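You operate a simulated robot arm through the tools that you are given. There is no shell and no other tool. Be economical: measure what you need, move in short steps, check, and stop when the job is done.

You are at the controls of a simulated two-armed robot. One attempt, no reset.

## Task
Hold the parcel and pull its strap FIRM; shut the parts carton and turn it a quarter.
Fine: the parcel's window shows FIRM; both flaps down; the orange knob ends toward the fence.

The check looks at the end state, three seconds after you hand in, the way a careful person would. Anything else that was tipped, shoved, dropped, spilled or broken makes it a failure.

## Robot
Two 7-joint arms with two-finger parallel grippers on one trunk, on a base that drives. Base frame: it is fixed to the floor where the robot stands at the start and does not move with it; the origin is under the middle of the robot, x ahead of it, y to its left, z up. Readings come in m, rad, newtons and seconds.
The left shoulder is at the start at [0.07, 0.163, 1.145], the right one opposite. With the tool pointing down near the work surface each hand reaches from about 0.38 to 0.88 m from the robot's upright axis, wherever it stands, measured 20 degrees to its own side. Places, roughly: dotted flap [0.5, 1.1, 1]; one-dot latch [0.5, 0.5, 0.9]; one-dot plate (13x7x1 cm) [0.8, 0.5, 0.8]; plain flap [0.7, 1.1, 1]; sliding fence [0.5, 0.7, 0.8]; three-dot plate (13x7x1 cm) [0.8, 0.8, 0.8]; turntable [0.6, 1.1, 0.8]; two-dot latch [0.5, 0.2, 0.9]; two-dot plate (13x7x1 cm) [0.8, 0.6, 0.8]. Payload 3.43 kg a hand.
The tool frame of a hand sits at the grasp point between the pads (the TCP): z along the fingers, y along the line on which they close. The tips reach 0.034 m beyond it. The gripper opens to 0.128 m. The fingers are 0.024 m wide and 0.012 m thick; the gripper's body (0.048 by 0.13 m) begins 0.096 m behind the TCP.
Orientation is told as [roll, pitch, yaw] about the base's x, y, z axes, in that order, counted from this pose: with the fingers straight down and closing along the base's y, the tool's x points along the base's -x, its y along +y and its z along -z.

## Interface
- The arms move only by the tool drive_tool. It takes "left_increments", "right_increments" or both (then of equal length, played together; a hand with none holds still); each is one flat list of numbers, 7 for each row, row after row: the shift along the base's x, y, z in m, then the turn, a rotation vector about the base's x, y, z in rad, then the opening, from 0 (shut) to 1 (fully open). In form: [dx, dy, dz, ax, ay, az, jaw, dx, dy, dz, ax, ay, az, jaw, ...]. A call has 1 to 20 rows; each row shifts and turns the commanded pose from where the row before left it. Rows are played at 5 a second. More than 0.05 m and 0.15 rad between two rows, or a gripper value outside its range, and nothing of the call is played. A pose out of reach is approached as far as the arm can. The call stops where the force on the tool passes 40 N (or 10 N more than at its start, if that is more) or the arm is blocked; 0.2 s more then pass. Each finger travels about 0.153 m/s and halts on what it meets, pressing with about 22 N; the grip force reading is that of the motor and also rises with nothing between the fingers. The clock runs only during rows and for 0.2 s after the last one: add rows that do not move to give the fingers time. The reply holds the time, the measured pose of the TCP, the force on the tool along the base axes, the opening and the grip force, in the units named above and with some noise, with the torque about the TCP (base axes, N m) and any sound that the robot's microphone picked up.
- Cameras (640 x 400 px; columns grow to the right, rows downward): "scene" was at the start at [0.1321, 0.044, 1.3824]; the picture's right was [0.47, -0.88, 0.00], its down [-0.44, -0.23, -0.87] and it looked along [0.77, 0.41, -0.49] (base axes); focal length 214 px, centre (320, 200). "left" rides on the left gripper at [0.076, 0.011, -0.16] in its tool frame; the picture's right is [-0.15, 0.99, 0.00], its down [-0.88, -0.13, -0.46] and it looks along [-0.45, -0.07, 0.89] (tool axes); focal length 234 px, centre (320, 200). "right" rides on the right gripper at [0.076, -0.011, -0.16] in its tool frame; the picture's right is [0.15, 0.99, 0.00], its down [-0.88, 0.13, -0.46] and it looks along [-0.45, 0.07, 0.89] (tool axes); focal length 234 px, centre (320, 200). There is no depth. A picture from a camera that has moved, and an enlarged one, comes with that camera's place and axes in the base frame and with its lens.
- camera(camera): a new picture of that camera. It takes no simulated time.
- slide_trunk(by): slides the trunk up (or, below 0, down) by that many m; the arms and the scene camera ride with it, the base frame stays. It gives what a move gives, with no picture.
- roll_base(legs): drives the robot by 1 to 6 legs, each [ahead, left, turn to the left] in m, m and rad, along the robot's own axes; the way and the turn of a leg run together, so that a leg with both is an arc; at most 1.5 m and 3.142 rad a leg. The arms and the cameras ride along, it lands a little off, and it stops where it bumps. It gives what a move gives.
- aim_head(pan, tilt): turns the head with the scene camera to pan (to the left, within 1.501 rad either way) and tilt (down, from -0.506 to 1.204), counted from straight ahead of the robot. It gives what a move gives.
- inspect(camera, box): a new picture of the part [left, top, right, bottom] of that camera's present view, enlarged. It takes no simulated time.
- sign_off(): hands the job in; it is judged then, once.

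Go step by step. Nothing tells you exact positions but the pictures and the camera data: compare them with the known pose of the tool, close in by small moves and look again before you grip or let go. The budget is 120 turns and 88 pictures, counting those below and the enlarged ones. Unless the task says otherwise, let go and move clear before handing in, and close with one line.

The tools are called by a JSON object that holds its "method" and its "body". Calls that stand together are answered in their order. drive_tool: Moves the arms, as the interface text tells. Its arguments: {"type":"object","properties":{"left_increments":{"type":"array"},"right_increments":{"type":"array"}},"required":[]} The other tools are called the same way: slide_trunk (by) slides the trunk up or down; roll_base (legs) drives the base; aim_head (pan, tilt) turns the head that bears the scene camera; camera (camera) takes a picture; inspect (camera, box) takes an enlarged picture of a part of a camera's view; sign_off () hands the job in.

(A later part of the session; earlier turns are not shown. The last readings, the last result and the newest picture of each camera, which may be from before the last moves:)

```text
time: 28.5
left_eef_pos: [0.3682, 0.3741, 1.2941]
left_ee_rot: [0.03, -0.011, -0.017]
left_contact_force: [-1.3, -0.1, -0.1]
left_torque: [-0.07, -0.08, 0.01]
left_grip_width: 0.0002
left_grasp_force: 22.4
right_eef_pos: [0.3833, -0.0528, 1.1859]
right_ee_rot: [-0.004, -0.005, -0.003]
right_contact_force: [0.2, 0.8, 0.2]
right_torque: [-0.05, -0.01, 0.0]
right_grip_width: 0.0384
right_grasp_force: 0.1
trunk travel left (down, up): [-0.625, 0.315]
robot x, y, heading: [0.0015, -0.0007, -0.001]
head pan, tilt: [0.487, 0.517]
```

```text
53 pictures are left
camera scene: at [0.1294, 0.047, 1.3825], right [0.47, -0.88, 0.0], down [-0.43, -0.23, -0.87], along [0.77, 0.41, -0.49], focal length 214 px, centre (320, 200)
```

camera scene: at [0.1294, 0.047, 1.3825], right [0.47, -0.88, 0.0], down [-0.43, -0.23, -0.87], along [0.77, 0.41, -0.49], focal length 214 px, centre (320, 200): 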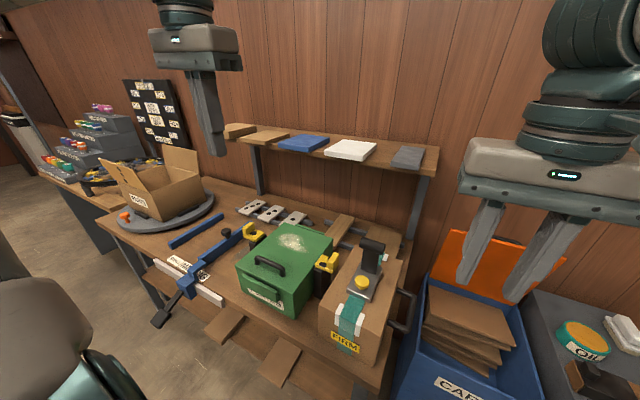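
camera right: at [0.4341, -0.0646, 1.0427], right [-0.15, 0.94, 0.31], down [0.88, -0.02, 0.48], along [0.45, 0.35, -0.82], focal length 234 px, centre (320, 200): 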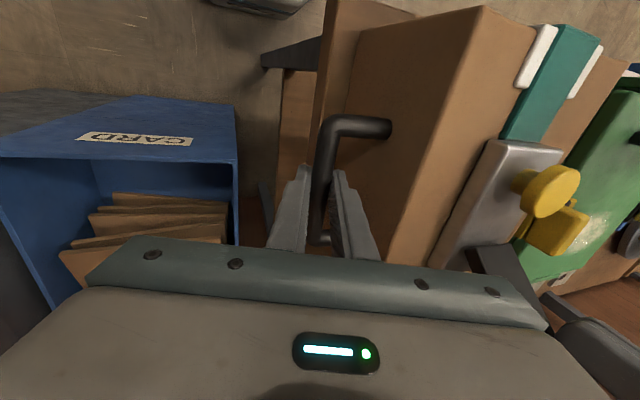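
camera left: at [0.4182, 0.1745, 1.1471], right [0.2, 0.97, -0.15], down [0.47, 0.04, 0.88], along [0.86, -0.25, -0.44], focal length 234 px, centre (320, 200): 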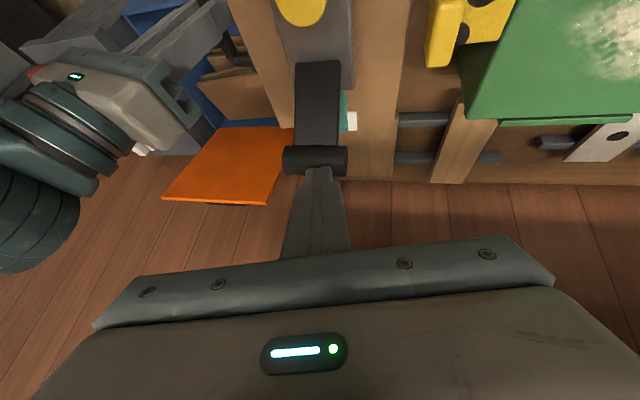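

The parcel shows FIRM and nothing else has changed. Next I drive left to the carton and look at it.

{"method": "roll_base", "body": {"legs": [[0, 0.9, 0]]}}

{"method": "camera", "body": {"camera": "scene"}}

{"method": "camera", "body": {"camera": "left"}}

```text
time: 33.2
left_eef_pos: [0.3603, 1.2833, 1.2954]
left_ee_rot: [0.032, -0.009, -0.005]
left_contact_force: [-0.3, 0.6, 0.6]
left_torque: [0.02, -0.04, -0.01]
left_grip_width: 0.0
left_grasp_force: 22.4
right_eef_pos: [0.3808, 0.8569, 1.1845]
right_ee_rot: [0.0, -0.003, 0.01]
right_contact_force: [0.5, -0.1, -0.4]
right_torque: [-0.04, 0.0, 0.0]
right_grip_width: 0.0383
right_grasp_force: 0.2
trunk travel left (down, up): [-0.625, 0.315]
robot x, y, heading: [-0.0032, 0.908, 0.011]
head pan, tilt: [0.487, 0.517]
```

```text
52 pictures are left
camera scene: at [0.1258, 0.9522, 1.3823], right [0.48, -0.88, 0.0], down [-0.43, -0.24, -0.87], along [0.76, 0.42, -0.49], focal length 214 px, centre (320, 200)
```

scene: 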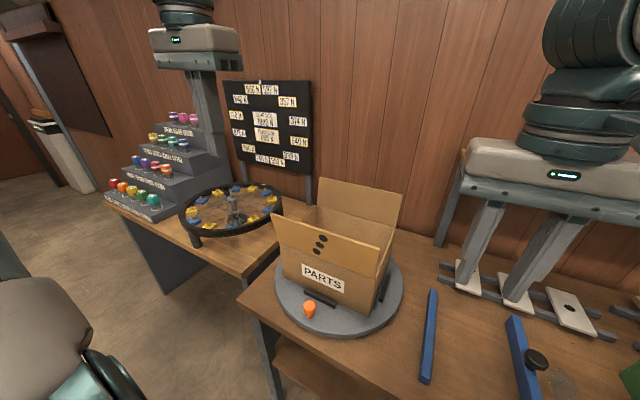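

```text
51 pictures are left
camera left: at [0.2849, 1.289, 1.4547], right [0.15, 0.99, 0.03], down [0.88, -0.15, 0.46], along [0.46, -0.04, -0.89], focal length 234 px, centre (320, 200)
```

left: 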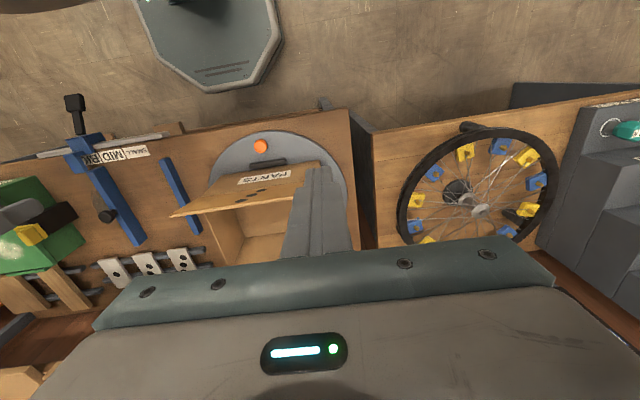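

I'll aim the head at the carton for a better view.

{"method": "aim_head", "body": {"pan": 0.3, "tilt": 0.75}}

{"method": "inspect", "body": {"camera": "scene", "box": [200, 100, 440, 290]}}

```text
time: 34.0
left_eef_pos: [0.3617, 1.2818, 1.295]
left_ee_rot: [0.031, -0.009, -0.007]
left_contact_force: [-0.9, 0.0, 0.2]
left_torque: [0.0, -0.01, -0.01]
left_grip_width: 0.0
left_grasp_force: 21.9
right_eef_pos: [0.3799, 0.8567, 1.1855]
right_ee_rot: [0.0, -0.003, 0.009]
right_contact_force: [-0.3, -0.4, -0.3]
right_torque: [-0.02, -0.02, 0.02]
right_grip_width: 0.0385
right_grasp_force: 0.0
trunk travel left (down, up): [-0.625, 0.315]
robot x, y, heading: [-0.0053, 0.9079, 0.008]
head pan, tilt: [0.3, 0.75]
```

```text
2.11 times, centred on (320, 195) of scene
camera zoom: at [0.1251, 0.9346, 1.362], right [0.31, -0.95, 0.0], down [-0.65, -0.21, -0.73], along [0.7, 0.23, -0.68], focal length 452 px, centre (320, 210)
```

zoom: 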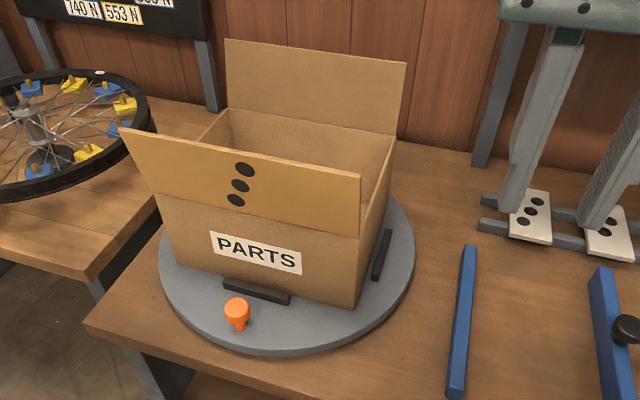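

The carton is square to the bench, centred near [0.61, 1.14], with its rim at about z 0.955 and flaps about 15 cm long. The knob is at about [0.412, 1.14, 0.87]. The flaps overlap, so I'll shut the plain far one first. I raise the trunk for headroom and take the left hand over and behind it.

{"method": "slide_trunk", "body": {"by": 0.15}}

{"method": "drive_tool", "body": {"left_increments": [0.045, -0.015, -0.01, -0.03, 0, 0, 0, 0.045, -0.015, -0.015, 0, 0, 0, 0, 0.045, -0.015, -0.015, 0, 0, 0, 0, 0.045, -0.015, -0.015, 0, 0, 0, 0, 0.045, -0.015, -0.015, 0, 0, 0, 0, 0.045, -0.015, -0.015, 0, 0, 0, 0, 0.045, -0.015, -0.015, 0, 0, 0, 0, 0.045, -0.015, -0.015, 0, 0, 0, 0, 0.045, -0.01, -0.015, 0, 0, 0, 0, 0, 0, 0, 0, 0, 0, 0]}}

{"method": "camera", "body": {"camera": "scene"}}

{"method": "camera", "body": {"camera": "left"}}

```text
time: 35.8
left_eef_pos: [0.3611, 1.2825, 1.4458]
left_ee_rot: [0.033, -0.009, -0.004]
left_contact_force: [0.5, -1.0, 1.2]
left_torque: [0.0, 0.0, -0.03]
left_grip_width: 0.0
left_grasp_force: 21.6
right_eef_pos: [0.3798, 0.8563, 1.3333]
right_ee_rot: [0.001, -0.002, 0.008]
right_contact_force: [-0.1, -0.9, 0.4]
right_torque: [-0.01, 0.03, -0.01]
right_grip_width: 0.0387
right_grasp_force: 0.1
trunk travel left (down, up): [-0.775, 0.165]
robot x, y, heading: [-0.0076, 0.9059, 0.016]
head pan, tilt: [0.3, 0.75]
```

```text
time: 38.0
left_eef_pos: [0.6627, 1.1903, 1.3523]
left_ee_rot: [0.0, -0.008, 0.0]
left_contact_force: [0.2, 0.6, 0.0]
left_torque: [0.0, 0.03, -0.02]
left_grip_width: 0.0
left_grasp_force: 22.1
left hand out of reach, approached as far as the arm can: row 7, 8, 9
right_eef_pos: [0.382, 0.8575, 1.3344]
right_ee_rot: [0.0, -0.002, 0.009]
right_contact_force: [0.1, 0.4, 1.1]
right_torque: [0.0, 0.01, -0.01]
right_grip_width: 0.0383
right_grasp_force: 0.0
trunk travel left (down, up): [-0.775, 0.165]
robot x, y, heading: [-0.0045, 0.9048, 0.01]
head pan, tilt: [0.3, 0.75]
```

```text
49 pictures are left
camera scene: at [0.1272, 0.9351, 1.5117], right [0.31, -0.95, 0.0], down [-0.65, -0.21, -0.73], along [0.69, 0.22, -0.68], focal length 214 px, centre (320, 200)
```

scene: 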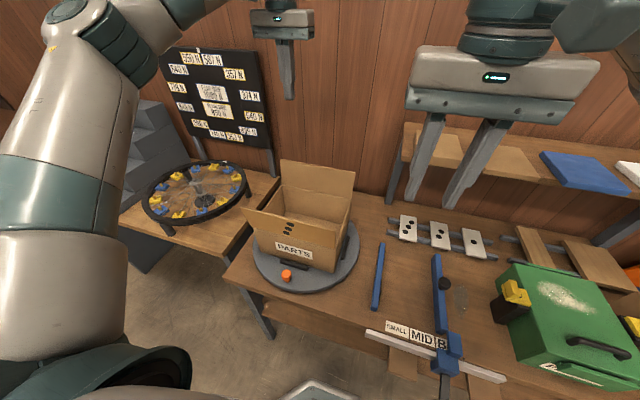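

```text
48 pictures are left
camera left: at [0.5862, 1.2016, 1.5116], right [0.15, 0.99, 0.0], down [0.88, -0.13, 0.46], along [0.46, -0.07, -0.89], focal length 234 px, centre (320, 200)
```

left: 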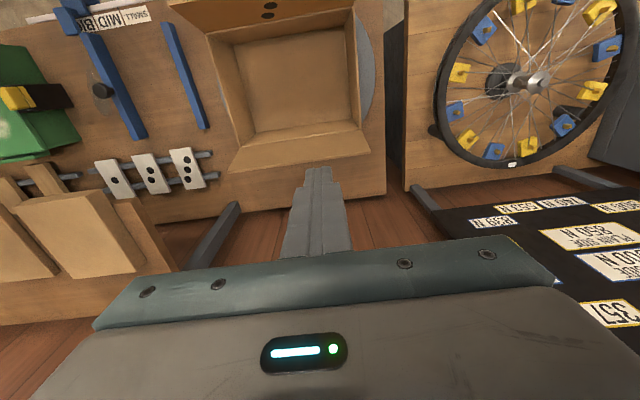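

The plain flap's free edge is at x≈0.714, z≈1.107, leaning out slightly. I'll tilt the fingers forward to gain reach and lower them just behind that edge.

{"method": "drive_tool", "body": {"left_increments": [0.01, -0.007, -0.02, 0, -0.125, 0, 0, 0.01, -0.007, -0.02, 0, -0.125, 0, 0, 0.01, -0.007, -0.02, 0, -0.125, 0, 0, 0.01, -0.007, -0.02, 0, -0.125, 0, 0, 0.02, -0.007, -0.035, 0, 0, 0, 0, 0.025, -0.007, -0.035, 0, 0, 0, 0, 0, 0, 0, 0, 0, 0, 0]}}

{"method": "camera", "body": {"camera": "left"}}

```text
time: 39.6
left_eef_pos: [0.7438, 1.1501, 1.2023]
left_ee_rot: [0.004, -0.511, -0.005]
left_contact_force: [0.0, 0.1, -0.6]
left_torque: [-0.03, 0.01, 0.01]
left_grip_width: 0.0001
left_grasp_force: 21.8
right_eef_pos: [0.3789, 0.859, 1.3351]
right_ee_rot: [0.0, -0.005, 0.009]
right_contact_force: [-1.1, 0.1, -0.6]
right_torque: [0.02, 0.0, 0.0]
right_grip_width: 0.0384
right_grasp_force: 0.1
trunk travel left (down, up): [-0.775, 0.165]
robot x, y, heading: [-0.0029, 0.9079, 0.012]
head pan, tilt: [0.3, 0.75]
```

```text
47 pictures are left
camera left: at [0.6006, 1.162, 1.305], right [0.13, 0.99, 0.07], down [0.55, -0.13, 0.83], along [0.83, -0.07, -0.56], focal length 234 px, centre (320, 200)
```

left: 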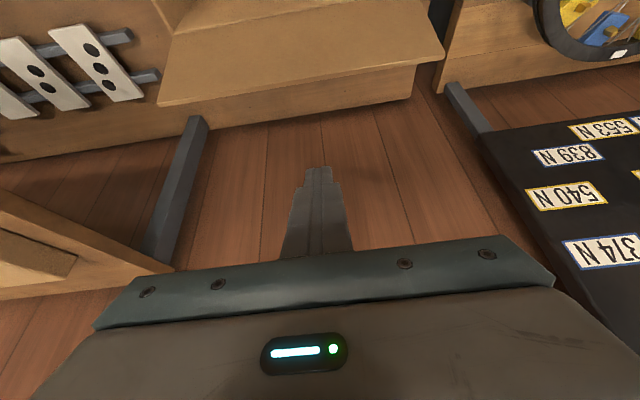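

I'm clear behind the flap. Now down behind it, then sweep it over toward the robot and down, bringing the hand upright on the way so that it clears the dotted flap.

{"method": "drive_tool", "body": {"left_increments": [0, 0, -0.045, 0, 0, 0, 0, 0, 0, -0.045, 0, 0, 0, 0, -0.031, 0, -0.017, 0, 0, 0, 0, -0.036, 0, -0.002, 0, 0.13, 0, 0, -0.037, 0, -0.002, 0, 0.13, 0, 0, -0.019, 0, -0.017, 0, 0.125, 0, 0, -0.019, 0, -0.017, 0, 0.125, 0, 0, -0.011, 0, -0.022, 0, 0, 0, 0, -0.01, 0, -0.02, 0, 0, 0, 0, 0, 0, 0, 0, 0, 0, 0]}}

{"method": "camera", "body": {"camera": "left"}}

{"method": "inspect", "body": {"camera": "scene", "box": [220, 130, 400, 320]}}

```text
time: 41.8
left_eef_pos: [0.5784, 1.149, 1.0072]
left_ee_rot: [0.003, 0.011, -0.005]
left_contact_force: [0.7, -0.2, 0.6]
left_torque: [0.02, 0.08, 0.03]
left_grip_width: 0.0
left_grasp_force: 22.1
right_eef_pos: [0.3817, 0.8571, 1.3342]
right_ee_rot: [0.0, -0.002, 0.01]
right_contact_force: [-0.4, 0.1, 0.1]
right_torque: [-0.04, 0.03, -0.04]
right_grip_width: 0.0383
right_grasp_force: 0.1
trunk travel left (down, up): [-0.775, 0.165]
robot x, y, heading: [-0.003, 0.9044, 0.015]
head pan, tilt: [0.3, 0.75]
```

```text
46 pictures are left
camera left: at [0.5047, 1.16, 1.1676], right [0.15, 0.99, 0.0], down [0.89, -0.14, 0.44], along [0.44, -0.07, -0.9], focal length 234 px, centre (320, 200)
```

left: 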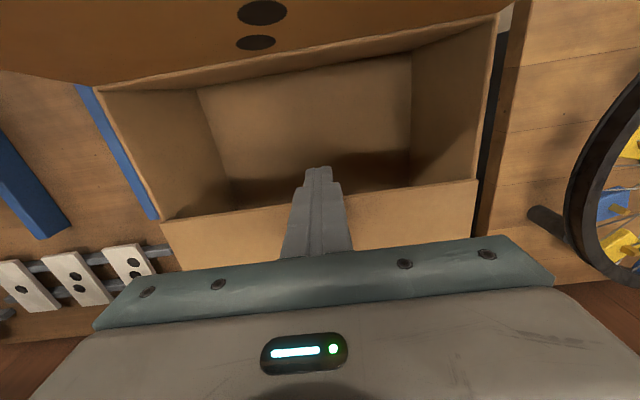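

```text
2.11 times, centred on (310, 225) of scene
camera zoom: at [0.1264, 0.9345, 1.5107], right [0.31, -0.95, 0.0], down [-0.65, -0.21, -0.73], along [0.69, 0.22, -0.68], focal length 452 px, centre (341, 147)
```

zoom: 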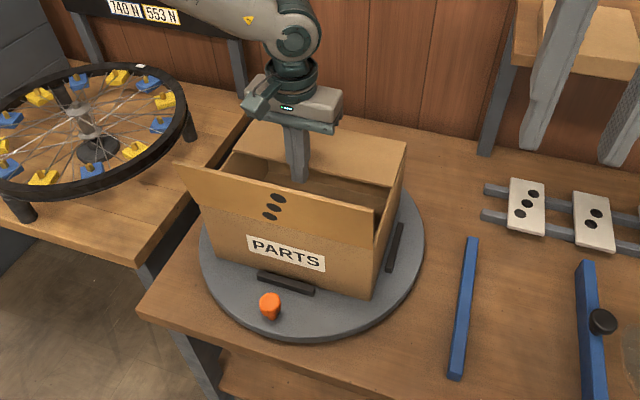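

It isn't clear which way the plain flap now leans. I'll enlarge it.

{"method": "inspect", "body": {"camera": "scene", "box": [265, 170, 355, 230]}}

```text
6.67 times, centred on (310, 200) of scene
camera zoom: at [0.1264, 0.9345, 1.5107], right [0.31, -0.95, 0.0], down [-0.65, -0.21, -0.73], along [0.69, 0.22, -0.68], focal length 1430 px, centre (387, 200)
```

zoom: 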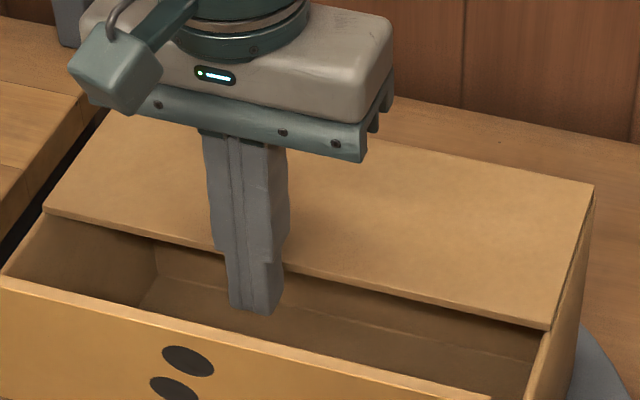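

The plain flap is folded in and nearly flat, with my fingertip just in front of its edge. I'll lift out, move over it and press it gently down.

{"method": "drive_tool", "body": {"left_increments": [-0.012, 0, 0.0, 0, 0, 0, 0, 0, 0, 0.04, 0, 0, 0, 0, 0, 0, 0.035, 0, 0, 0, 0, 0.035, 0, 0, 0, 0, 0, 0, 0.03, 0, 0, 0, 0, 0, 0, 0, 0, -0.03, 0, 0, 0, 0, 0, 0, -0.03, 0, 0, 0, 0, 0, 0, -0.015, 0, 0, 0, 0, 0, 0, -0.01, 0, 0, 0, 0, 0, 0, -0.01, 0, 0, 0, 0]}}

{"method": "inspect", "body": {"camera": "scene", "box": [220, 150, 370, 260]}}

```text
time: 43.9
left_eef_pos: [0.6222, 1.1608, 1.0249]
left_ee_rot: [-0.009, -0.025, -0.008]
left_contact_force: [-11.9, -0.7, 77.7]
left_torque: [-0.13, 1.03, -0.07]
left_grip_width: 0.0001
left_grasp_force: 22.3
left hand out of reach, approached as far as the arm can: row 7, 8, 9, 10
right_eef_pos: [0.3761, 0.8561, 1.3358]
right_ee_rot: [0.003, -0.008, 0.01]
right_contact_force: [-0.3, 1.0, -0.4]
right_torque: [-0.04, 0.0, -0.01]
right_grip_width: 0.0383
right_grasp_force: 0.1
trunk travel left (down, up): [-0.775, 0.165]
robot x, y, heading: [-0.0071, 0.9088, 0.011]
head pan, tilt: [0.3, 0.75]
stopped in row 10 (left hand): the force on the tool passed its limit at 46 N (the readings are from after the stop); the commanded pose is now the measured one
```

```text
3.64 times, centred on (295, 205) of scene
camera zoom: at [0.1207, 0.9336, 1.5126], right [0.31, -0.95, 0.0], down [-0.65, -0.21, -0.73], along [0.7, 0.22, -0.68], focal length 780 px, centre (411, 182)
```

zoom: 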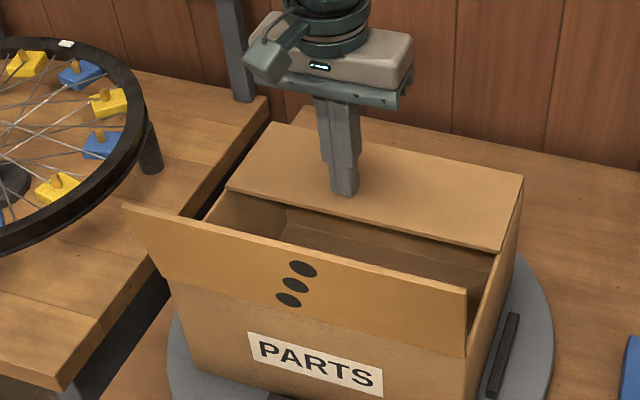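

The flap is at its flat stop, with the top at about z 0.99, and I pressed too hard, so I lift off at once and look.

{"method": "drive_tool", "body": {"left_increments": [0, 0, 0.02, 0, 0, 0, 0, 0, 0, 0.04, 0, 0, 0, 0, 0, 0, 0.045, 0, 0, 0, 0, -0.02, 0, 0.04, 0, 0, 0, 0, -0.04, 0, 0.03, 0, 0, 0, 0, -0.045, 0, 0.015, 0, 0, 0, 0, -0.045, 0, 0, 0, 0, 0, 0, -0.045, 0, 0, 0, 0, 0, 0, -0.045, 0, 0, 0, 0, 0, 0, -0.03, 0, 0, 0, 0, 0, 0]}}

{"method": "camera", "body": {"camera": "left"}}

{"method": "inspect", "body": {"camera": "scene", "box": [200, 130, 400, 310]}}

```text
time: 46.1
left_eef_pos: [0.3526, 1.1615, 1.2099]
left_ee_rot: [-0.004, -0.018, -0.002]
left_contact_force: [0.0, -0.3, -0.1]
left_torque: [0.01, -0.01, 0.03]
left_grip_width: 0.0
left_grasp_force: 22.5
right_eef_pos: [0.3789, 0.8564, 1.3347]
right_ee_rot: [-0.001, -0.004, 0.009]
right_contact_force: [0.0, 0.1, 0.0]
right_torque: [0.01, 0.01, 0.04]
right_grip_width: 0.0385
right_grasp_force: 0.1
trunk travel left (down, up): [-0.775, 0.165]
robot x, y, heading: [-0.007, 0.9087, 0.016]
head pan, tilt: [0.3, 0.75]
```

```text
42 pictures are left
camera left: at [0.2753, 1.1747, 1.3676], right [0.15, 0.99, 0.0], down [0.87, -0.13, 0.47], along [0.47, -0.07, -0.88], focal length 234 px, centre (320, 200)
```

left: 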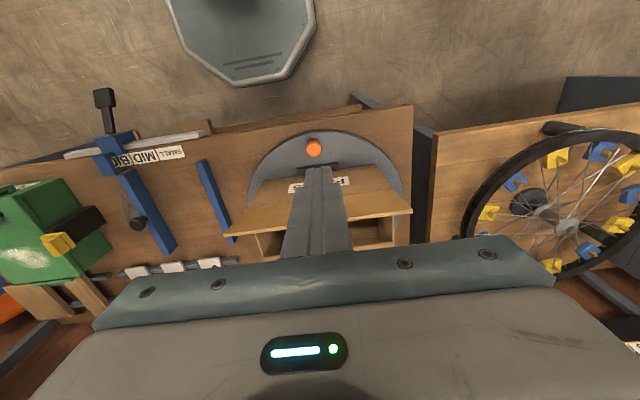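

```text
2.22 times, centred on (300, 220) of scene
camera zoom: at [0.1243, 0.9346, 1.512], right [0.31, -0.95, 0.0], down [-0.65, -0.21, -0.73], along [0.7, 0.22, -0.68], focal length 477 px, centre (364, 156)
```

zoom: 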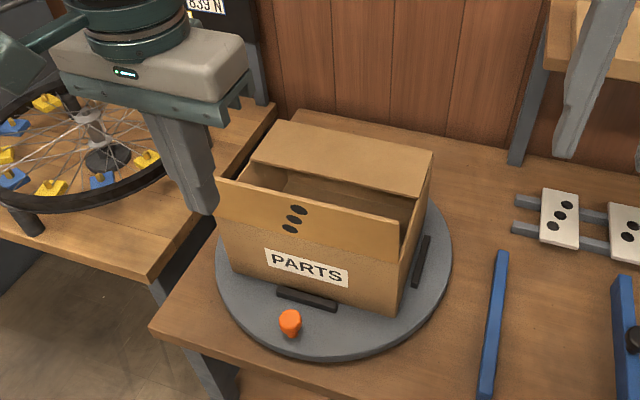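

The plain flap stays flat. Now the dotted flap, whose free edge is at x≈0.452, z≈1.10 and hinge near [0.50, 0.98]. I'll push it from the robot's side over and down along its arc.

{"method": "drive_tool", "body": {"left_increments": [0.045, -0.01, -0.02, 0, 0, 0, 0, 0, -0.006, -0.045, 0, 0, 0, 0, 0, 0, -0.035, 0, 0, 0, 0, 0.04, 0, 0, 0, 0, 0, 0, 0.024, 0, 0.002, 0, 0, 0, 0, 0.024, 0, 0.002, 0, 0, 0, 0, 0.026, 0, -0.003, 0, 0, 0, 0, 0.026, 0, -0.003, 0, 0, 0, 0, 0.021, 0, -0.015, 0, 0, 0, 0, 0.021, 0, -0.016, 0, 0, 0, 0, 0.01, 0, -0.016, 0, 0, 0, 0, 0.007, 0, -0.013, 0, 0, 0, 0]}}

{"method": "inspect", "body": {"camera": "scene", "box": [200, 130, 400, 310]}}

```text
refused: row 1 steps farther than a row can; nothing moved
```

```text
2.22 times, centred on (300, 220) of scene
camera zoom: at [0.1243, 0.9346, 1.512], right [0.31, -0.95, 0.0], down [-0.65, -0.21, -0.73], along [0.7, 0.22, -0.68], focal length 477 px, centre (364, 156)
```

zoom: 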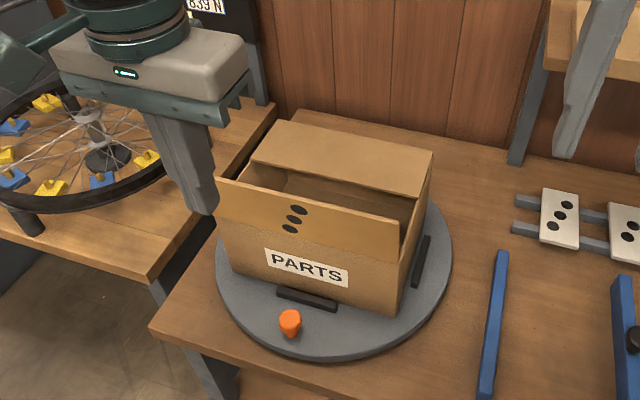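

One step was too long, so I trim it and repeat.

{"method": "drive_tool", "body": {"left_increments": [0.04, -0.01, -0.02, 0, 0, 0, 0, 0.005, -0.006, -0.045, 0, 0, 0, 0, 0, 0, -0.035, 0, 0, 0, 0, 0.04, 0, 0, 0, 0, 0, 0, 0.024, 0, 0.002, 0, 0, 0, 0, 0.024, 0, 0.002, 0, 0, 0, 0, 0.026, 0, -0.003, 0, 0, 0, 0, 0.026, 0, -0.003, 0, 0, 0, 0, 0.021, 0, -0.015, 0, 0, 0, 0, 0.021, 0, -0.016, 0, 0, 0, 0, 0.01, 0, -0.016, 0, 0, 0, 0, 0.007, 0, -0.013, 0, 0, 0, 0]}}

{"method": "inspect", "body": {"camera": "scene", "box": [200, 130, 400, 310]}}

```text
time: 48.7
left_eef_pos: [0.5983, 1.1476, 1.0469]
left_ee_rot: [-0.004, -0.016, -0.006]
left_contact_force: [-0.8, -0.5, 0.3]
left_torque: [0.0, 0.01, 0.01]
left_grip_width: 0.0
left_grasp_force: 21.9
right_eef_pos: [0.3814, 0.8558, 1.3358]
right_ee_rot: [0.001, -0.003, 0.008]
right_contact_force: [-0.3, -1.1, -0.6]
right_torque: [0.01, 0.02, 0.01]
right_grip_width: 0.0385
right_grasp_force: 0.0
trunk travel left (down, up): [-0.775, 0.165]
robot x, y, heading: [-0.005, 0.9064, 0.012]
head pan, tilt: [0.3, 0.75]
```

```text
2.22 times, centred on (300, 220) of scene
camera zoom: at [0.1259, 0.9346, 1.5119], right [0.31, -0.95, 0.0], down [-0.65, -0.21, -0.73], along [0.7, 0.22, -0.68], focal length 477 px, centre (364, 156)
```

zoom: 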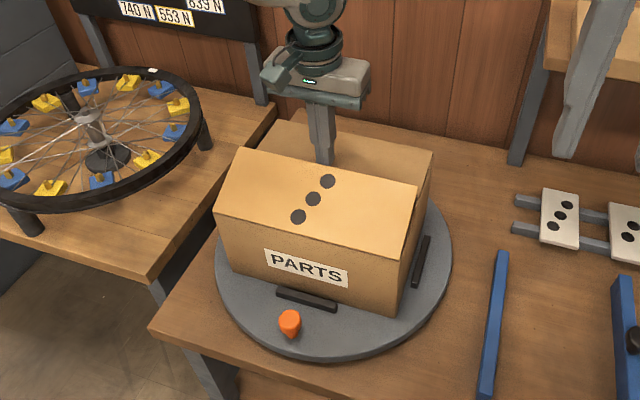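

The flap came over and the fingertip slid past its edge, so the flap is still slightly raised. I'll lift, come back over it and press lightly.

{"method": "drive_tool", "body": {"left_increments": [0.008, 0, 0.0, 0, 0, 0, 0, 0, 0, 0.04, 0, 0, 0, 0, 0, 0, 0.03, 0, 0, 0, 0, -0.035, 0, 0.0, 0, 0, 0, 0, -0.025, 0, 0.0, 0, 0, 0, 0, 0, 0, -0.03, 0, 0, 0, 0, 0, 0, -0.025, 0, 0, 0, 0, 0, 0, -0.015, 0, 0, 0, 0, 0, 0, -0.012, 0, 0, 0, 0]}}

{"method": "inspect", "body": {"camera": "scene", "box": [200, 130, 400, 310]}}

```text
time: 50.7
left_eef_pos: [0.5464, 1.1453, 1.0337]
left_ee_rot: [-0.005, -0.015, -0.005]
left_contact_force: [-0.3, 0.1, -0.9]
left_torque: [0.0, 0.0, 0.0]
left_grip_width: 0.0
left_grasp_force: 22.1
right_eef_pos: [0.3813, 0.8554, 1.3355]
right_ee_rot: [0.002, -0.004, 0.009]
right_contact_force: [-0.7, 0.3, -0.3]
right_torque: [0.0, 0.01, 0.01]
right_grip_width: 0.0385
right_grasp_force: 0.0
trunk travel left (down, up): [-0.775, 0.165]
robot x, y, heading: [-0.0068, 0.9082, 0.011]
head pan, tilt: [0.3, 0.75]
```

```text
2.22 times, centred on (300, 220) of scene
camera zoom: at [0.1264, 0.9342, 1.5118], right [0.31, -0.95, 0.0], down [-0.65, -0.21, -0.73], along [0.7, 0.22, -0.68], focal length 477 px, centre (364, 156)
```

zoom: 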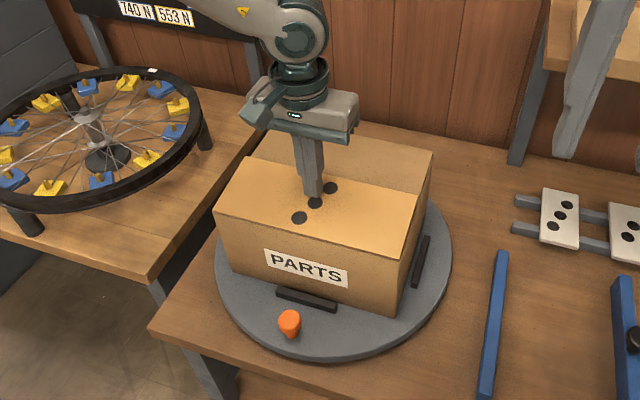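

Almost flat. I'll go a few millimetres more and then lift.

{"method": "drive_tool", "body": {"left_increments": [0, 0, -0.005, 0, 0, 0, 0, 0, 0, -0.004, 0, 0, 0, 0, 0, 0, -0.003, 0, 0, 0, 0]}}

```text
time: 51.5
left_eef_pos: [0.5457, 1.1458, 1.0252]
left_ee_rot: [-0.006, -0.021, -0.006]
left_contact_force: [0.9, 2.0, 9.2]
left_torque: [0.02, 0.09, -0.01]
left_grip_width: 0.0
left_grasp_force: 21.8
right_eef_pos: [0.3789, 0.8572, 1.336]
right_ee_rot: [0.004, -0.007, 0.008]
right_contact_force: [-0.1, 0.5, 0.8]
right_torque: [-0.03, -0.01, 0.01]
right_grip_width: 0.0382
right_grasp_force: 0.2
trunk travel left (down, up): [-0.775, 0.165]
robot x, y, heading: [-0.0058, 0.9029, 0.011]
head pan, tilt: [0.3, 0.75]
```

The flap is on its stop. I'll lift away, go back toward the robot above the knob, and check both flaps.

{"method": "drive_tool", "body": {"left_increments": [0, 0, 0.03, 0, 0, 0, 0.3, 0, 0, 0.045, 0, 0, 0, 0.3, -0.02, 0, 0.04, 0, 0, 0, 0.45, -0.04, 0, 0.02, 0, 0, -0.13, 0.45, -0.04, 0, 0, 0, 0, -0.13, 0.45, -0.035, 0, 0, 0, 0, -0.13, 0.45, 0, 0, 0, 0, 0, -0.13, 0.45, 0, 0, 0, 0, 0, -0.13, 0.45, 0, 0, 0, 0, 0, -0.13, 0.45, 0, 0, 0, 0, 0, 0, 0.45]}}

{"method": "camera", "body": {"camera": "left"}}

{"method": "inspect", "body": {"camera": "scene", "box": [200, 130, 400, 310]}}

```text
time: 53.7
left_eef_pos: [0.4095, 1.1477, 1.1594]
left_ee_rot: [-0.006, -0.018, -0.788]
left_contact_force: [-0.3, -0.7, 0.6]
left_torque: [0.0, 0.02, -0.01]
left_grip_width: 0.0575
left_grasp_force: 0.1
right_eef_pos: [0.3804, 0.8559, 1.334]
right_ee_rot: [0.002, -0.004, 0.008]
right_contact_force: [0.4, 0.8, 0.0]
right_torque: [0.01, 0.0, 0.01]
right_grip_width: 0.0381
right_grasp_force: 0.0
trunk travel left (down, up): [-0.775, 0.165]
robot x, y, heading: [-0.0041, 0.9061, 0.005]
head pan, tilt: [0.3, 0.75]
```

```text
37 pictures are left
camera left: at [0.3648, 1.2119, 1.3176], right [0.8, 0.59, 0.0], down [0.52, -0.71, 0.47], along [0.28, -0.38, -0.88], focal length 234 px, centre (320, 200)
```

left: 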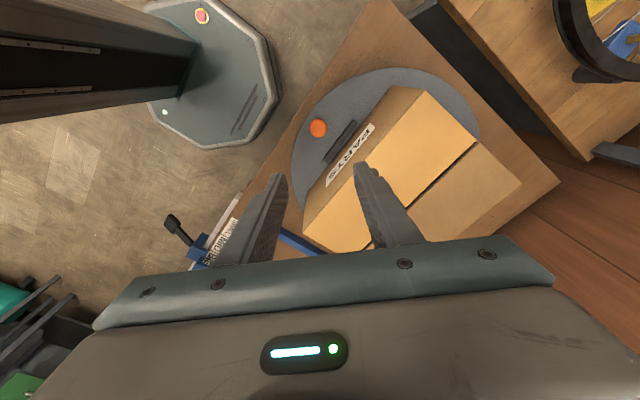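

```text
2.22 times, centred on (300, 220) of scene
camera zoom: at [0.1256, 0.9341, 1.5119], right [0.31, -0.95, 0.0], down [-0.65, -0.21, -0.73], along [0.7, 0.22, -0.68], focal length 477 px, centre (364, 156)
```

zoom: 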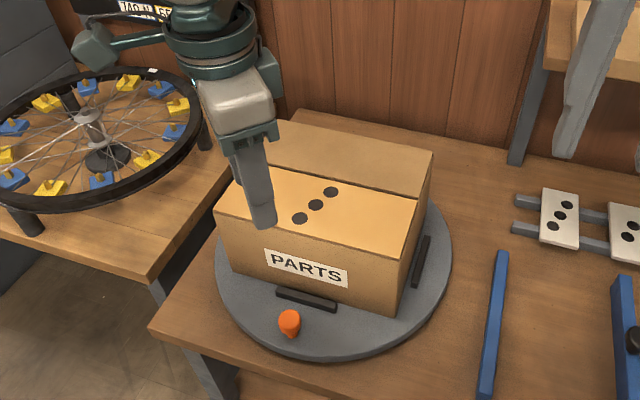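

Both flaps lie flat. The knob's top is at about [0.412, 1.138, 0.885] and the turntable's centre at about [0.59, 1.14], so the knob must go a quarter counter-clockwise to about [0.59, 0.96]. I descend above the knob.

{"method": "drive_tool", "body": {"left_increments": [0.0025, -0.0097, -0.04, 0, 0, 0, 0.5, 0, 0, -0.045, 0, 0, 0, 0.5, 0, 0, -0.045, 0, 0, 0, 0.5, 0, 0, -0.045, 0, 0, 0, 0.5, 0, 0, -0.03, 0, 0, 0, 0.5, 0, 0, 0, 0, 0, 0, 0.5]}}

{"method": "camera", "body": {"camera": "left"}}

{"method": "inspect", "body": {"camera": "scene", "box": [200, 180, 400, 360]}}

```text
time: 55.1
left_eef_pos: [0.4115, 1.1346, 0.9534]
left_ee_rot: [-0.005, -0.016, -0.785]
left_contact_force: [0.2, -0.5, 0.1]
left_torque: [0.04, -0.04, 0.01]
left_grip_width: 0.0638
left_grasp_force: 0.0
right_eef_pos: [0.3792, 0.8555, 1.3356]
right_ee_rot: [0.002, -0.005, 0.008]
right_contact_force: [0.2, -0.1, 0.3]
right_torque: [-0.01, 0.01, -0.01]
right_grip_width: 0.0385
right_grasp_force: 0.0
trunk travel left (down, up): [-0.775, 0.165]
robot x, y, heading: [-0.0057, 0.9071, 0.014]
head pan, tilt: [0.3, 0.75]
```

```text
35 pictures are left
camera left: at [0.3654, 1.1988, 1.1124], right [0.8, 0.6, 0.0], down [0.53, -0.71, 0.47], along [0.28, -0.38, -0.88], focal length 234 px, centre (320, 200)
```

left: 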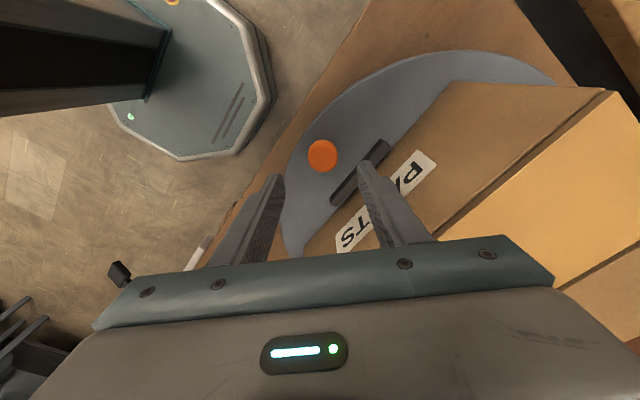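

```text
2.22 times, centred on (300, 270) of scene
camera zoom: at [0.1245, 0.9338, 1.512], right [0.31, -0.95, 0.0], down [-0.65, -0.21, -0.73], along [0.7, 0.22, -0.68], focal length 477 px, centre (364, 44)
```

zoom: 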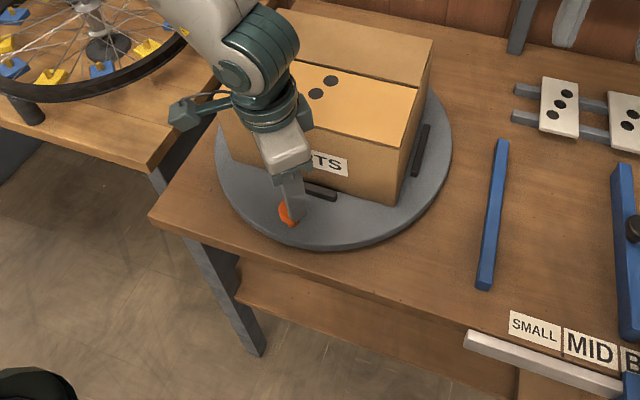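

The knob is centred in x and about 7 mm to the left. I adjust, go down and grip.

{"method": "drive_tool", "body": {"left_increments": [-0.001, 0.006, -0.04, 0, 0, 0, 0.5, 0, 0, -0.035, 0, 0, 0, 0.5, 0, 0, 0, 0, 0, 0, 0.2, 0, 0, 0, 0, 0, 0, 0, 0, 0, 0, 0, 0, 0, 0]}}

{"method": "camera", "body": {"camera": "left"}}

```text
time: 56.1
left_eef_pos: [0.4034, 1.1668, 0.9068]
left_ee_rot: [-0.014, -0.006, -0.784]
left_contact_force: [-0.7, -0.8, 0.4]
left_torque: [0.0, 0.05, -0.02]
left_grip_width: 0.0003
left_grasp_force: 33.0
left hand out of reach, approached as far as the arm can: row 1, 2
right_eef_pos: [0.3795, 0.8571, 1.335]
right_ee_rot: [-0.001, -0.003, 0.01]
right_contact_force: [1.0, 0.3, -0.2]
right_torque: [-0.01, 0.0, -0.04]
right_grip_width: 0.0383
right_grasp_force: 0.0
trunk travel left (down, up): [-0.775, 0.165]
robot x, y, heading: [-0.0051, 0.9063, 0.009]
head pan, tilt: [0.3, 0.75]
stopped in row 4 (left hand): the force on the tool passed its limit at 43 N (the readings are from after the stop); the commanded pose is now the measured one
```

```text
33 pictures are left
camera left: at [0.359, 1.2317, 1.0661], right [0.8, 0.6, -0.01], down [0.53, -0.71, 0.46], along [0.27, -0.38, -0.89], focal length 234 px, centre (320, 200)
```

left: 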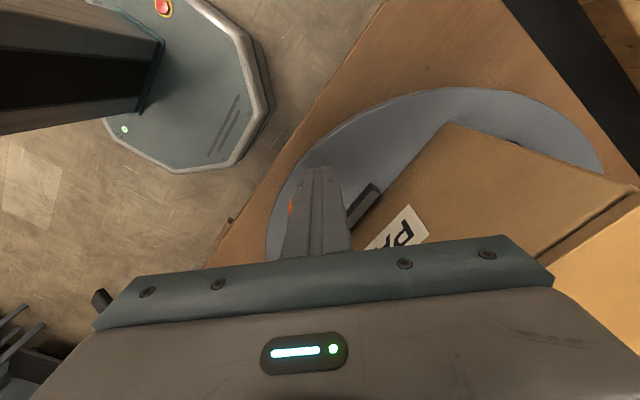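

With the trunk raised, low poses fall out of reach and the hand drifted. I lift it clear, open, and lower the trunk again.

{"method": "drive_tool", "body": {"left_increments": [0, 0, 0.04, 0, 0, 0, 0, 0, 0, 0.045, 0, 0, 0, 0.5, 0, -0.01, 0.045, 0, 0, 0, 0.5, 0, -0.01, 0.04, 0, 0, 0, 0.5, 0.008, -0.008, 0.02, 0, 0, 0, 0.5]}}

{"method": "slide_trunk", "body": {"by": -0.18}}

{"method": "camera", "body": {"camera": "left"}}

```text
time: 57.3
left_eef_pos: [0.4099, 1.1375, 1.0994]
left_ee_rot: [-0.016, -0.005, -0.783]
left_contact_force: [1.3, -0.2, 0.7]
left_torque: [0.0, 0.01, 0.0]
left_grip_width: 0.064
left_grasp_force: 0.0
right_eef_pos: [0.3793, 0.8565, 1.3347]
right_ee_rot: [0.004, -0.003, 0.009]
right_contact_force: [0.1, 0.0, -0.1]
right_torque: [0.0, 0.02, 0.01]
right_grip_width: 0.0383
right_grasp_force: 0.0
trunk travel left (down, up): [-0.775, 0.165]
robot x, y, heading: [-0.0086, 0.9056, 0.012]
head pan, tilt: [0.3, 0.75]
```

```text
time: 59.3
left_eef_pos: [0.4098, 1.1384, 0.9176]
left_ee_rot: [-0.016, -0.007, -0.783]
left_contact_force: [0.6, 0.0, 0.5]
left_torque: [-0.01, 0.02, -0.01]
left_grip_width: 0.0636
left_grasp_force: 0.0
right_eef_pos: [0.3795, 0.8576, 1.1553]
right_ee_rot: [0.002, -0.005, 0.009]
right_contact_force: [0.3, 0.0, 0.2]
right_torque: [0.01, 0.01, 0.02]
right_grip_width: 0.0382
right_grasp_force: 0.1
trunk travel left (down, up): [-0.595, 0.345]
robot x, y, heading: [-0.0044, 0.9052, 0.013]
head pan, tilt: [0.3, 0.75]
```

```text
32 pictures are left
camera left: at [0.3663, 1.202, 1.0778], right [0.8, 0.6, -0.01], down [0.53, -0.71, 0.46], along [0.27, -0.38, -0.89], focal length 234 px, centre (320, 200)
```

left: 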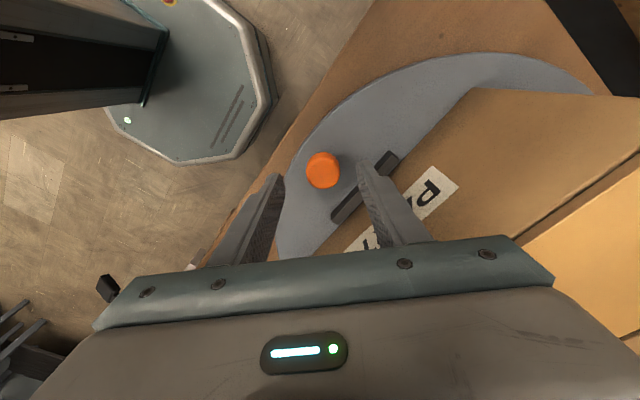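

The knob sits between the fingers. Down 4 cm and close.

{"method": "drive_tool", "body": {"left_increments": [-0.001, 0.004, -0.025, 0, 0, 0, 0.5, 0, 0, -0.018, 0, 0, 0, 0.5, 0, 0, 0, 0, 0, 0, 0.25, 0, 0, 0, 0, 0, 0, 0, 0, 0, 0, 0, 0, 0, 0]}}

{"method": "camera", "body": {"camera": "left"}}

```text
time: 60.5
left_eef_pos: [0.4104, 1.1412, 0.8754]
left_ee_rot: [-0.015, -0.008, -0.783]
left_contact_force: [-0.4, -0.1, -1.2]
left_torque: [-0.35, -0.43, -0.01]
left_grip_width: 0.0313
left_grasp_force: 45.4
right_eef_pos: [0.3798, 0.8574, 1.1561]
right_ee_rot: [0.002, -0.003, 0.009]
right_contact_force: [0.4, 0.1, -0.1]
right_torque: [-0.01, 0.01, -0.02]
right_grip_width: 0.0383
right_grasp_force: 0.1
trunk travel left (down, up): [-0.595, 0.345]
robot x, y, heading: [-0.0092, 0.9055, 0.01]
head pan, tilt: [0.3, 0.75]
```

```text
31 pictures are left
camera left: at [0.3655, 1.2064, 1.0341], right [0.8, 0.6, -0.01], down [0.53, -0.71, 0.46], along [0.27, -0.38, -0.89], focal length 234 px, centre (320, 200)
```

left: 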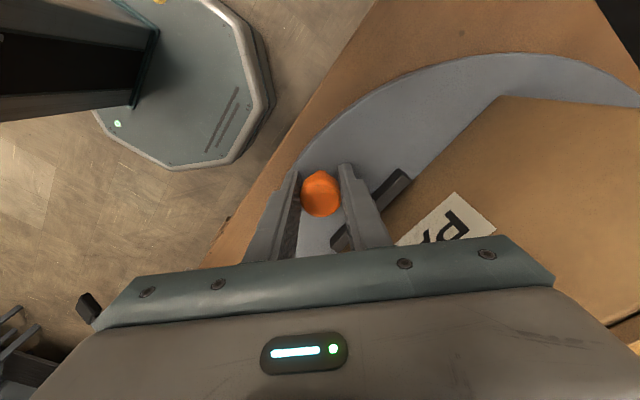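

The knob is gripped. I start the arc counter-clockwise around the turntable's centre, turning the hand along with it.

{"method": "drive_tool", "body": {"left_increments": [0.0027, -0.0313, 0, 0, 0, 0.149, 0, 0.0082, -0.0303, 0, 0, 0, 0.149, 0, 0.0132, -0.0284, 0, 0, 0, 0.149, 0]}}

{"method": "camera", "body": {"camera": "scene"}}

```text
time: 61.3
left_eef_pos: [0.4337, 1.0508, 0.8757]
left_ee_rot: [-0.017, -0.01, -0.336]
left_contact_force: [-1.2, -2.4, 10.8]
left_torque: [-0.3, 0.56, -0.12]
left_grip_width: 0.0313
left_grasp_force: 44.7
right_eef_pos: [0.3797, 0.8566, 1.1562]
right_ee_rot: [0.002, -0.004, 0.009]
right_contact_force: [0.0, 0.1, -0.6]
right_torque: [0.0, 0.01, 0.03]
right_grip_width: 0.0386
right_grasp_force: 0.1
trunk travel left (down, up): [-0.595, 0.345]
robot x, y, heading: [-0.004, 0.9068, 0.01]
head pan, tilt: [0.3, 0.75]
```

```text
30 pictures are left
camera scene: at [0.1238, 0.9336, 1.3322], right [0.31, -0.95, 0.0], down [-0.65, -0.21, -0.73], along [0.7, 0.23, -0.68], focal length 214 px, centre (320, 200)
```

scene: 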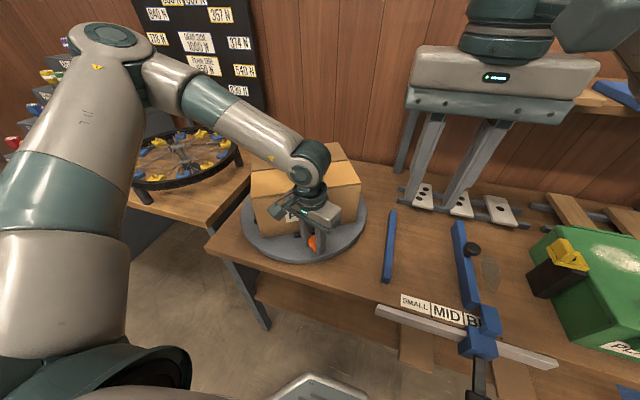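

It turns smoothly. I continue the arc while the right hand moves aside to make room.

{"method": "drive_tool", "body": {"left_increments": [0, 0, 0, 0, 0, 0, 0, 0, 0, 0, 0, 0, 0, 0, 0, 0, 0, 0, 0, 0, 0, 0.018, -0.0257, 0, 0, 0, 0.149, 0, 0.0222, -0.0222, 0, 0, 0, 0.149, 0, 0.0257, -0.018, 0, 0, 0, 0.149, 0], "right_increments": [0, -0.04, 0.02, 0, 0, 0, 0.3, 0, -0.04, 0.02, 0, 0, 0, 0.3, 0, -0.04, 0.02, 0, 0, 0, 0.3, 0, -0.04, 0, 0, 0, 0, 0.3, 0, 0, 0, 0, 0, 0, 0.3, 0, 0, 0, 0, 0, 0, 0.3]}}

{"method": "camera", "body": {"camera": "scene"}}

```text
time: 62.3
left_eef_pos: [0.4379, 1.0466, 0.877]
left_ee_rot: [-0.024, 0.009, -0.233]
left_contact_force: [-6.1, -6.2, 1.3]
left_torque: [0.29, -0.36, -0.29]
left_grip_width: 0.0314
left_grasp_force: 44.8
left hand out of reach, approached as far as the arm can: row 4
right_eef_pos: [0.3799, 0.7064, 1.2155]
right_ee_rot: [0.002, -0.003, 0.008]
right_contact_force: [0.0, -0.3, 0.5]
right_torque: [-0.03, 0.02, -0.01]
right_grip_width: 0.0384
right_grasp_force: 0.1
trunk travel left (down, up): [-0.595, 0.345]
robot x, y, heading: [-0.0082, 0.9091, 0.016]
head pan, tilt: [0.3, 0.75]
stopped in row 4 (left hand): the force on the tool passed its limit at 57 N (the readings are from after the stop); the commanded pose is now the measured one
```

```text
29 pictures are left
camera scene: at [0.1247, 0.933, 1.3318], right [0.31, -0.95, 0.0], down [-0.65, -0.21, -0.73], along [0.7, 0.23, -0.68], focal length 214 px, centre (320, 200)
```

scene: 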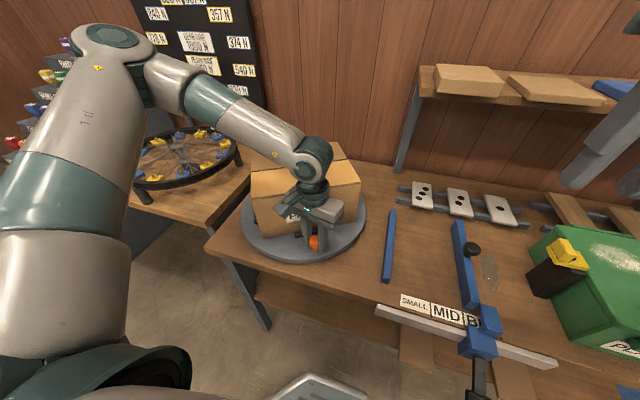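

The left arm is near its limit this close to the robot's middle. I release the knob, lift, and drive a little right and back to get a better working place.

{"method": "drive_tool", "body": {"left_increments": [0, 0, 0, 0, 0, 0, 0.5, 0, 0, 0, 0, 0, 0, 0.5, 0, 0, 0.04, 0, 0, 0, 0.5, 0, 0, 0.04, 0, 0, 0, 0.5, -0.01, 0, 0.045, 0, 0, 0, 0.5, 0, 0, 0.045, 0, 0, 0, 0.5, 0, 0, 0.03, 0, 0, 0, 0.5]}}

{"method": "roll_base", "body": {"legs": [[-0.05, -0.22, 0]]}}

{"method": "aim_head", "body": {"pan": 0.6, "tilt": 0.7}}

{"method": "camera", "body": {"camera": "scene"}}

{"method": "camera", "body": {"camera": "left"}}

```text
time: 63.9
left_eef_pos: [0.4286, 1.0454, 1.0769]
left_ee_rot: [-0.022, 0.01, -0.231]
left_contact_force: [0.0, -0.7, -0.3]
left_torque: [0.0, 0.0, 0.0]
left_grip_width: 0.064
left_grasp_force: 0.2
right_eef_pos: [0.3789, 0.7073, 1.2157]
right_ee_rot: [0.002, -0.004, 0.008]
right_contact_force: [0.4, -0.8, 0.5]
right_torque: [0.0, -0.02, -0.03]
right_grip_width: 0.0386
right_grasp_force: 0.0
trunk travel left (down, up): [-0.595, 0.345]
robot x, y, heading: [-0.0074, 0.9084, 0.014]
head pan, tilt: [0.3, 0.75]
```

```text
time: 65.6
left_eef_pos: [0.3816, 0.8296, 1.076]
left_ee_rot: [-0.022, 0.009, -0.223]
left_contact_force: [-1.2, -0.6, 0.8]
left_torque: [0.02, -0.01, 0.04]
left_grip_width: 0.064
left_grasp_force: 0.1
right_eef_pos: [0.3341, 0.4909, 1.2161]
right_ee_rot: [0.002, -0.003, 0.016]
right_contact_force: [0.6, -0.8, 0.4]
right_torque: [0.0, 0.02, 0.0]
right_grip_width: 0.0384
right_grasp_force: 0.0
trunk travel left (down, up): [-0.595, 0.345]
robot x, y, heading: [-0.0554, 0.687, 0.021]
head pan, tilt: [0.3, 0.75]
```

```text
time: 66.4
left_eef_pos: [0.3821, 0.83, 1.0767]
left_ee_rot: [-0.024, 0.011, -0.224]
left_contact_force: [-0.4, -0.6, -0.3]
left_torque: [0.01, 0.02, 0.02]
left_grip_width: 0.064
left_grasp_force: 0.0
right_eef_pos: [0.3363, 0.4905, 1.215]
right_ee_rot: [0.0, -0.004, 0.014]
right_contact_force: [-0.4, -0.4, 0.1]
right_torque: [0.01, 0.0, 0.04]
right_grip_width: 0.0386
right_grasp_force: 0.2
trunk travel left (down, up): [-0.595, 0.345]
robot x, y, heading: [-0.053, 0.6877, 0.018]
head pan, tilt: [0.6, 0.7]
```

```text
28 pictures are left
camera scene: at [0.0682, 0.7391, 1.3362], right [0.58, -0.81, 0.0], down [-0.52, -0.37, -0.76], along [0.62, 0.44, -0.64], focal length 214 px, centre (320, 200)
```

scene: 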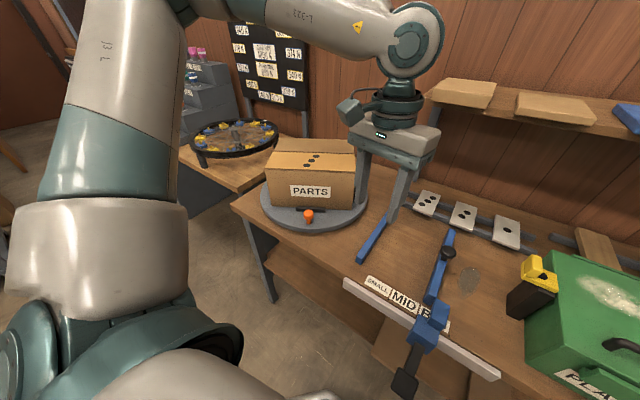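

```text
27 pictures are left
camera left: at [0.3137, 0.8619, 1.2372], right [0.36, 0.93, -0.02], down [0.84, -0.31, 0.45], along [0.41, -0.18, -0.89], focal length 234 px, centre (320, 200)
```

left: 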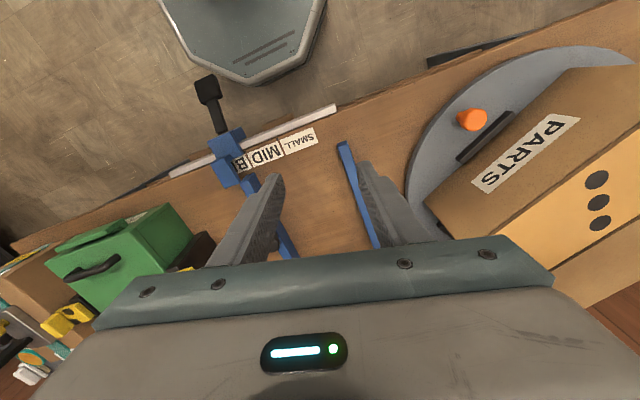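

The knob is at about [0.433, 1.043], some 30 degrees along. I bring the left hand back above it.

{"method": "drive_tool", "body": {"left_increments": [0.01, 0.0425, -0.01, 0, 0, -0.056, 0.5, 0.01, 0.0425, -0.015, 0, 0, -0.056, 0.5, 0.01, 0.0425, -0.015, 0, 0, -0.056, 0.5, 0.01, 0.0425, -0.02, 0, 0, -0.056, 0.5, 0.01, 0.0425, -0.02, 0, 0, -0.056, 0.5, 0, 0, -0.04, 0, 0, 0, 0.5, 0, 0, 0, 0, 0, 0, 0.5]}}

{"method": "camera", "body": {"camera": "left"}}

```text
time: 68.0
left_eef_pos: [0.433, 1.0434, 0.9555]
left_ee_rot: [-0.022, 0.009, -0.504]
left_contact_force: [0.4, 0.0, 0.3]
left_torque: [0.0, 0.0, -0.02]
left_grip_width: 0.0639
left_grasp_force: 0.0
right_eef_pos: [0.3339, 0.4901, 1.215]
right_ee_rot: [-0.001, -0.002, 0.015]
right_contact_force: [-0.5, 1.0, 0.1]
right_torque: [-0.02, -0.03, 0.01]
right_grip_width: 0.0385
right_grasp_force: 0.0
trunk travel left (down, up): [-0.595, 0.345]
robot x, y, heading: [-0.057, 0.69, 0.02]
head pan, tilt: [0.6, 0.7]
```

```text
26 pictures are left
camera left: at [0.3761, 1.0924, 1.1161], right [0.61, 0.8, -0.02], down [0.72, -0.53, 0.45], along [0.35, -0.29, -0.89], focal length 234 px, centre (320, 200)
```

left: 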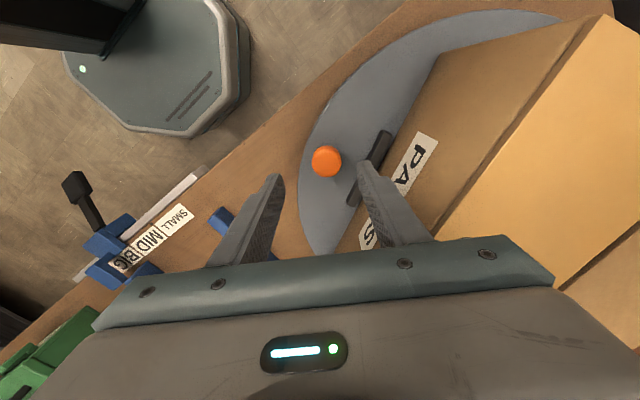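

Centred within a few mm. Down and grip.

{"method": "drive_tool", "body": {"left_increments": [0.003, 0.004, -0.04, 0, 0, 0, 0.5, 0, 0, -0.04, 0, 0, 0, 0.5, 0, 0, 0, 0, 0, 0, 0.25, 0, 0, 0, 0, 0, 0, 0, 0, 0, 0, 0, 0, 0, 0]}}

```text
time: 69.2
left_eef_pos: [0.4362, 1.0454, 0.8755]
left_ee_rot: [-0.021, 0.009, -0.505]
left_contact_force: [1.5, 1.6, -4.5]
left_torque: [-0.21, -0.85, -0.1]
left_grip_width: 0.0315
left_grasp_force: 45.0
right_eef_pos: [0.3359, 0.4907, 1.2153]
right_ee_rot: [0.001, -0.002, 0.017]
right_contact_force: [0.5, 0.2, 0.0]
right_torque: [-0.04, -0.02, 0.02]
right_grip_width: 0.0385
right_grasp_force: 0.0
trunk travel left (down, up): [-0.595, 0.345]
robot x, y, heading: [-0.0581, 0.6887, 0.019]
head pan, tilt: [0.6, 0.7]
```

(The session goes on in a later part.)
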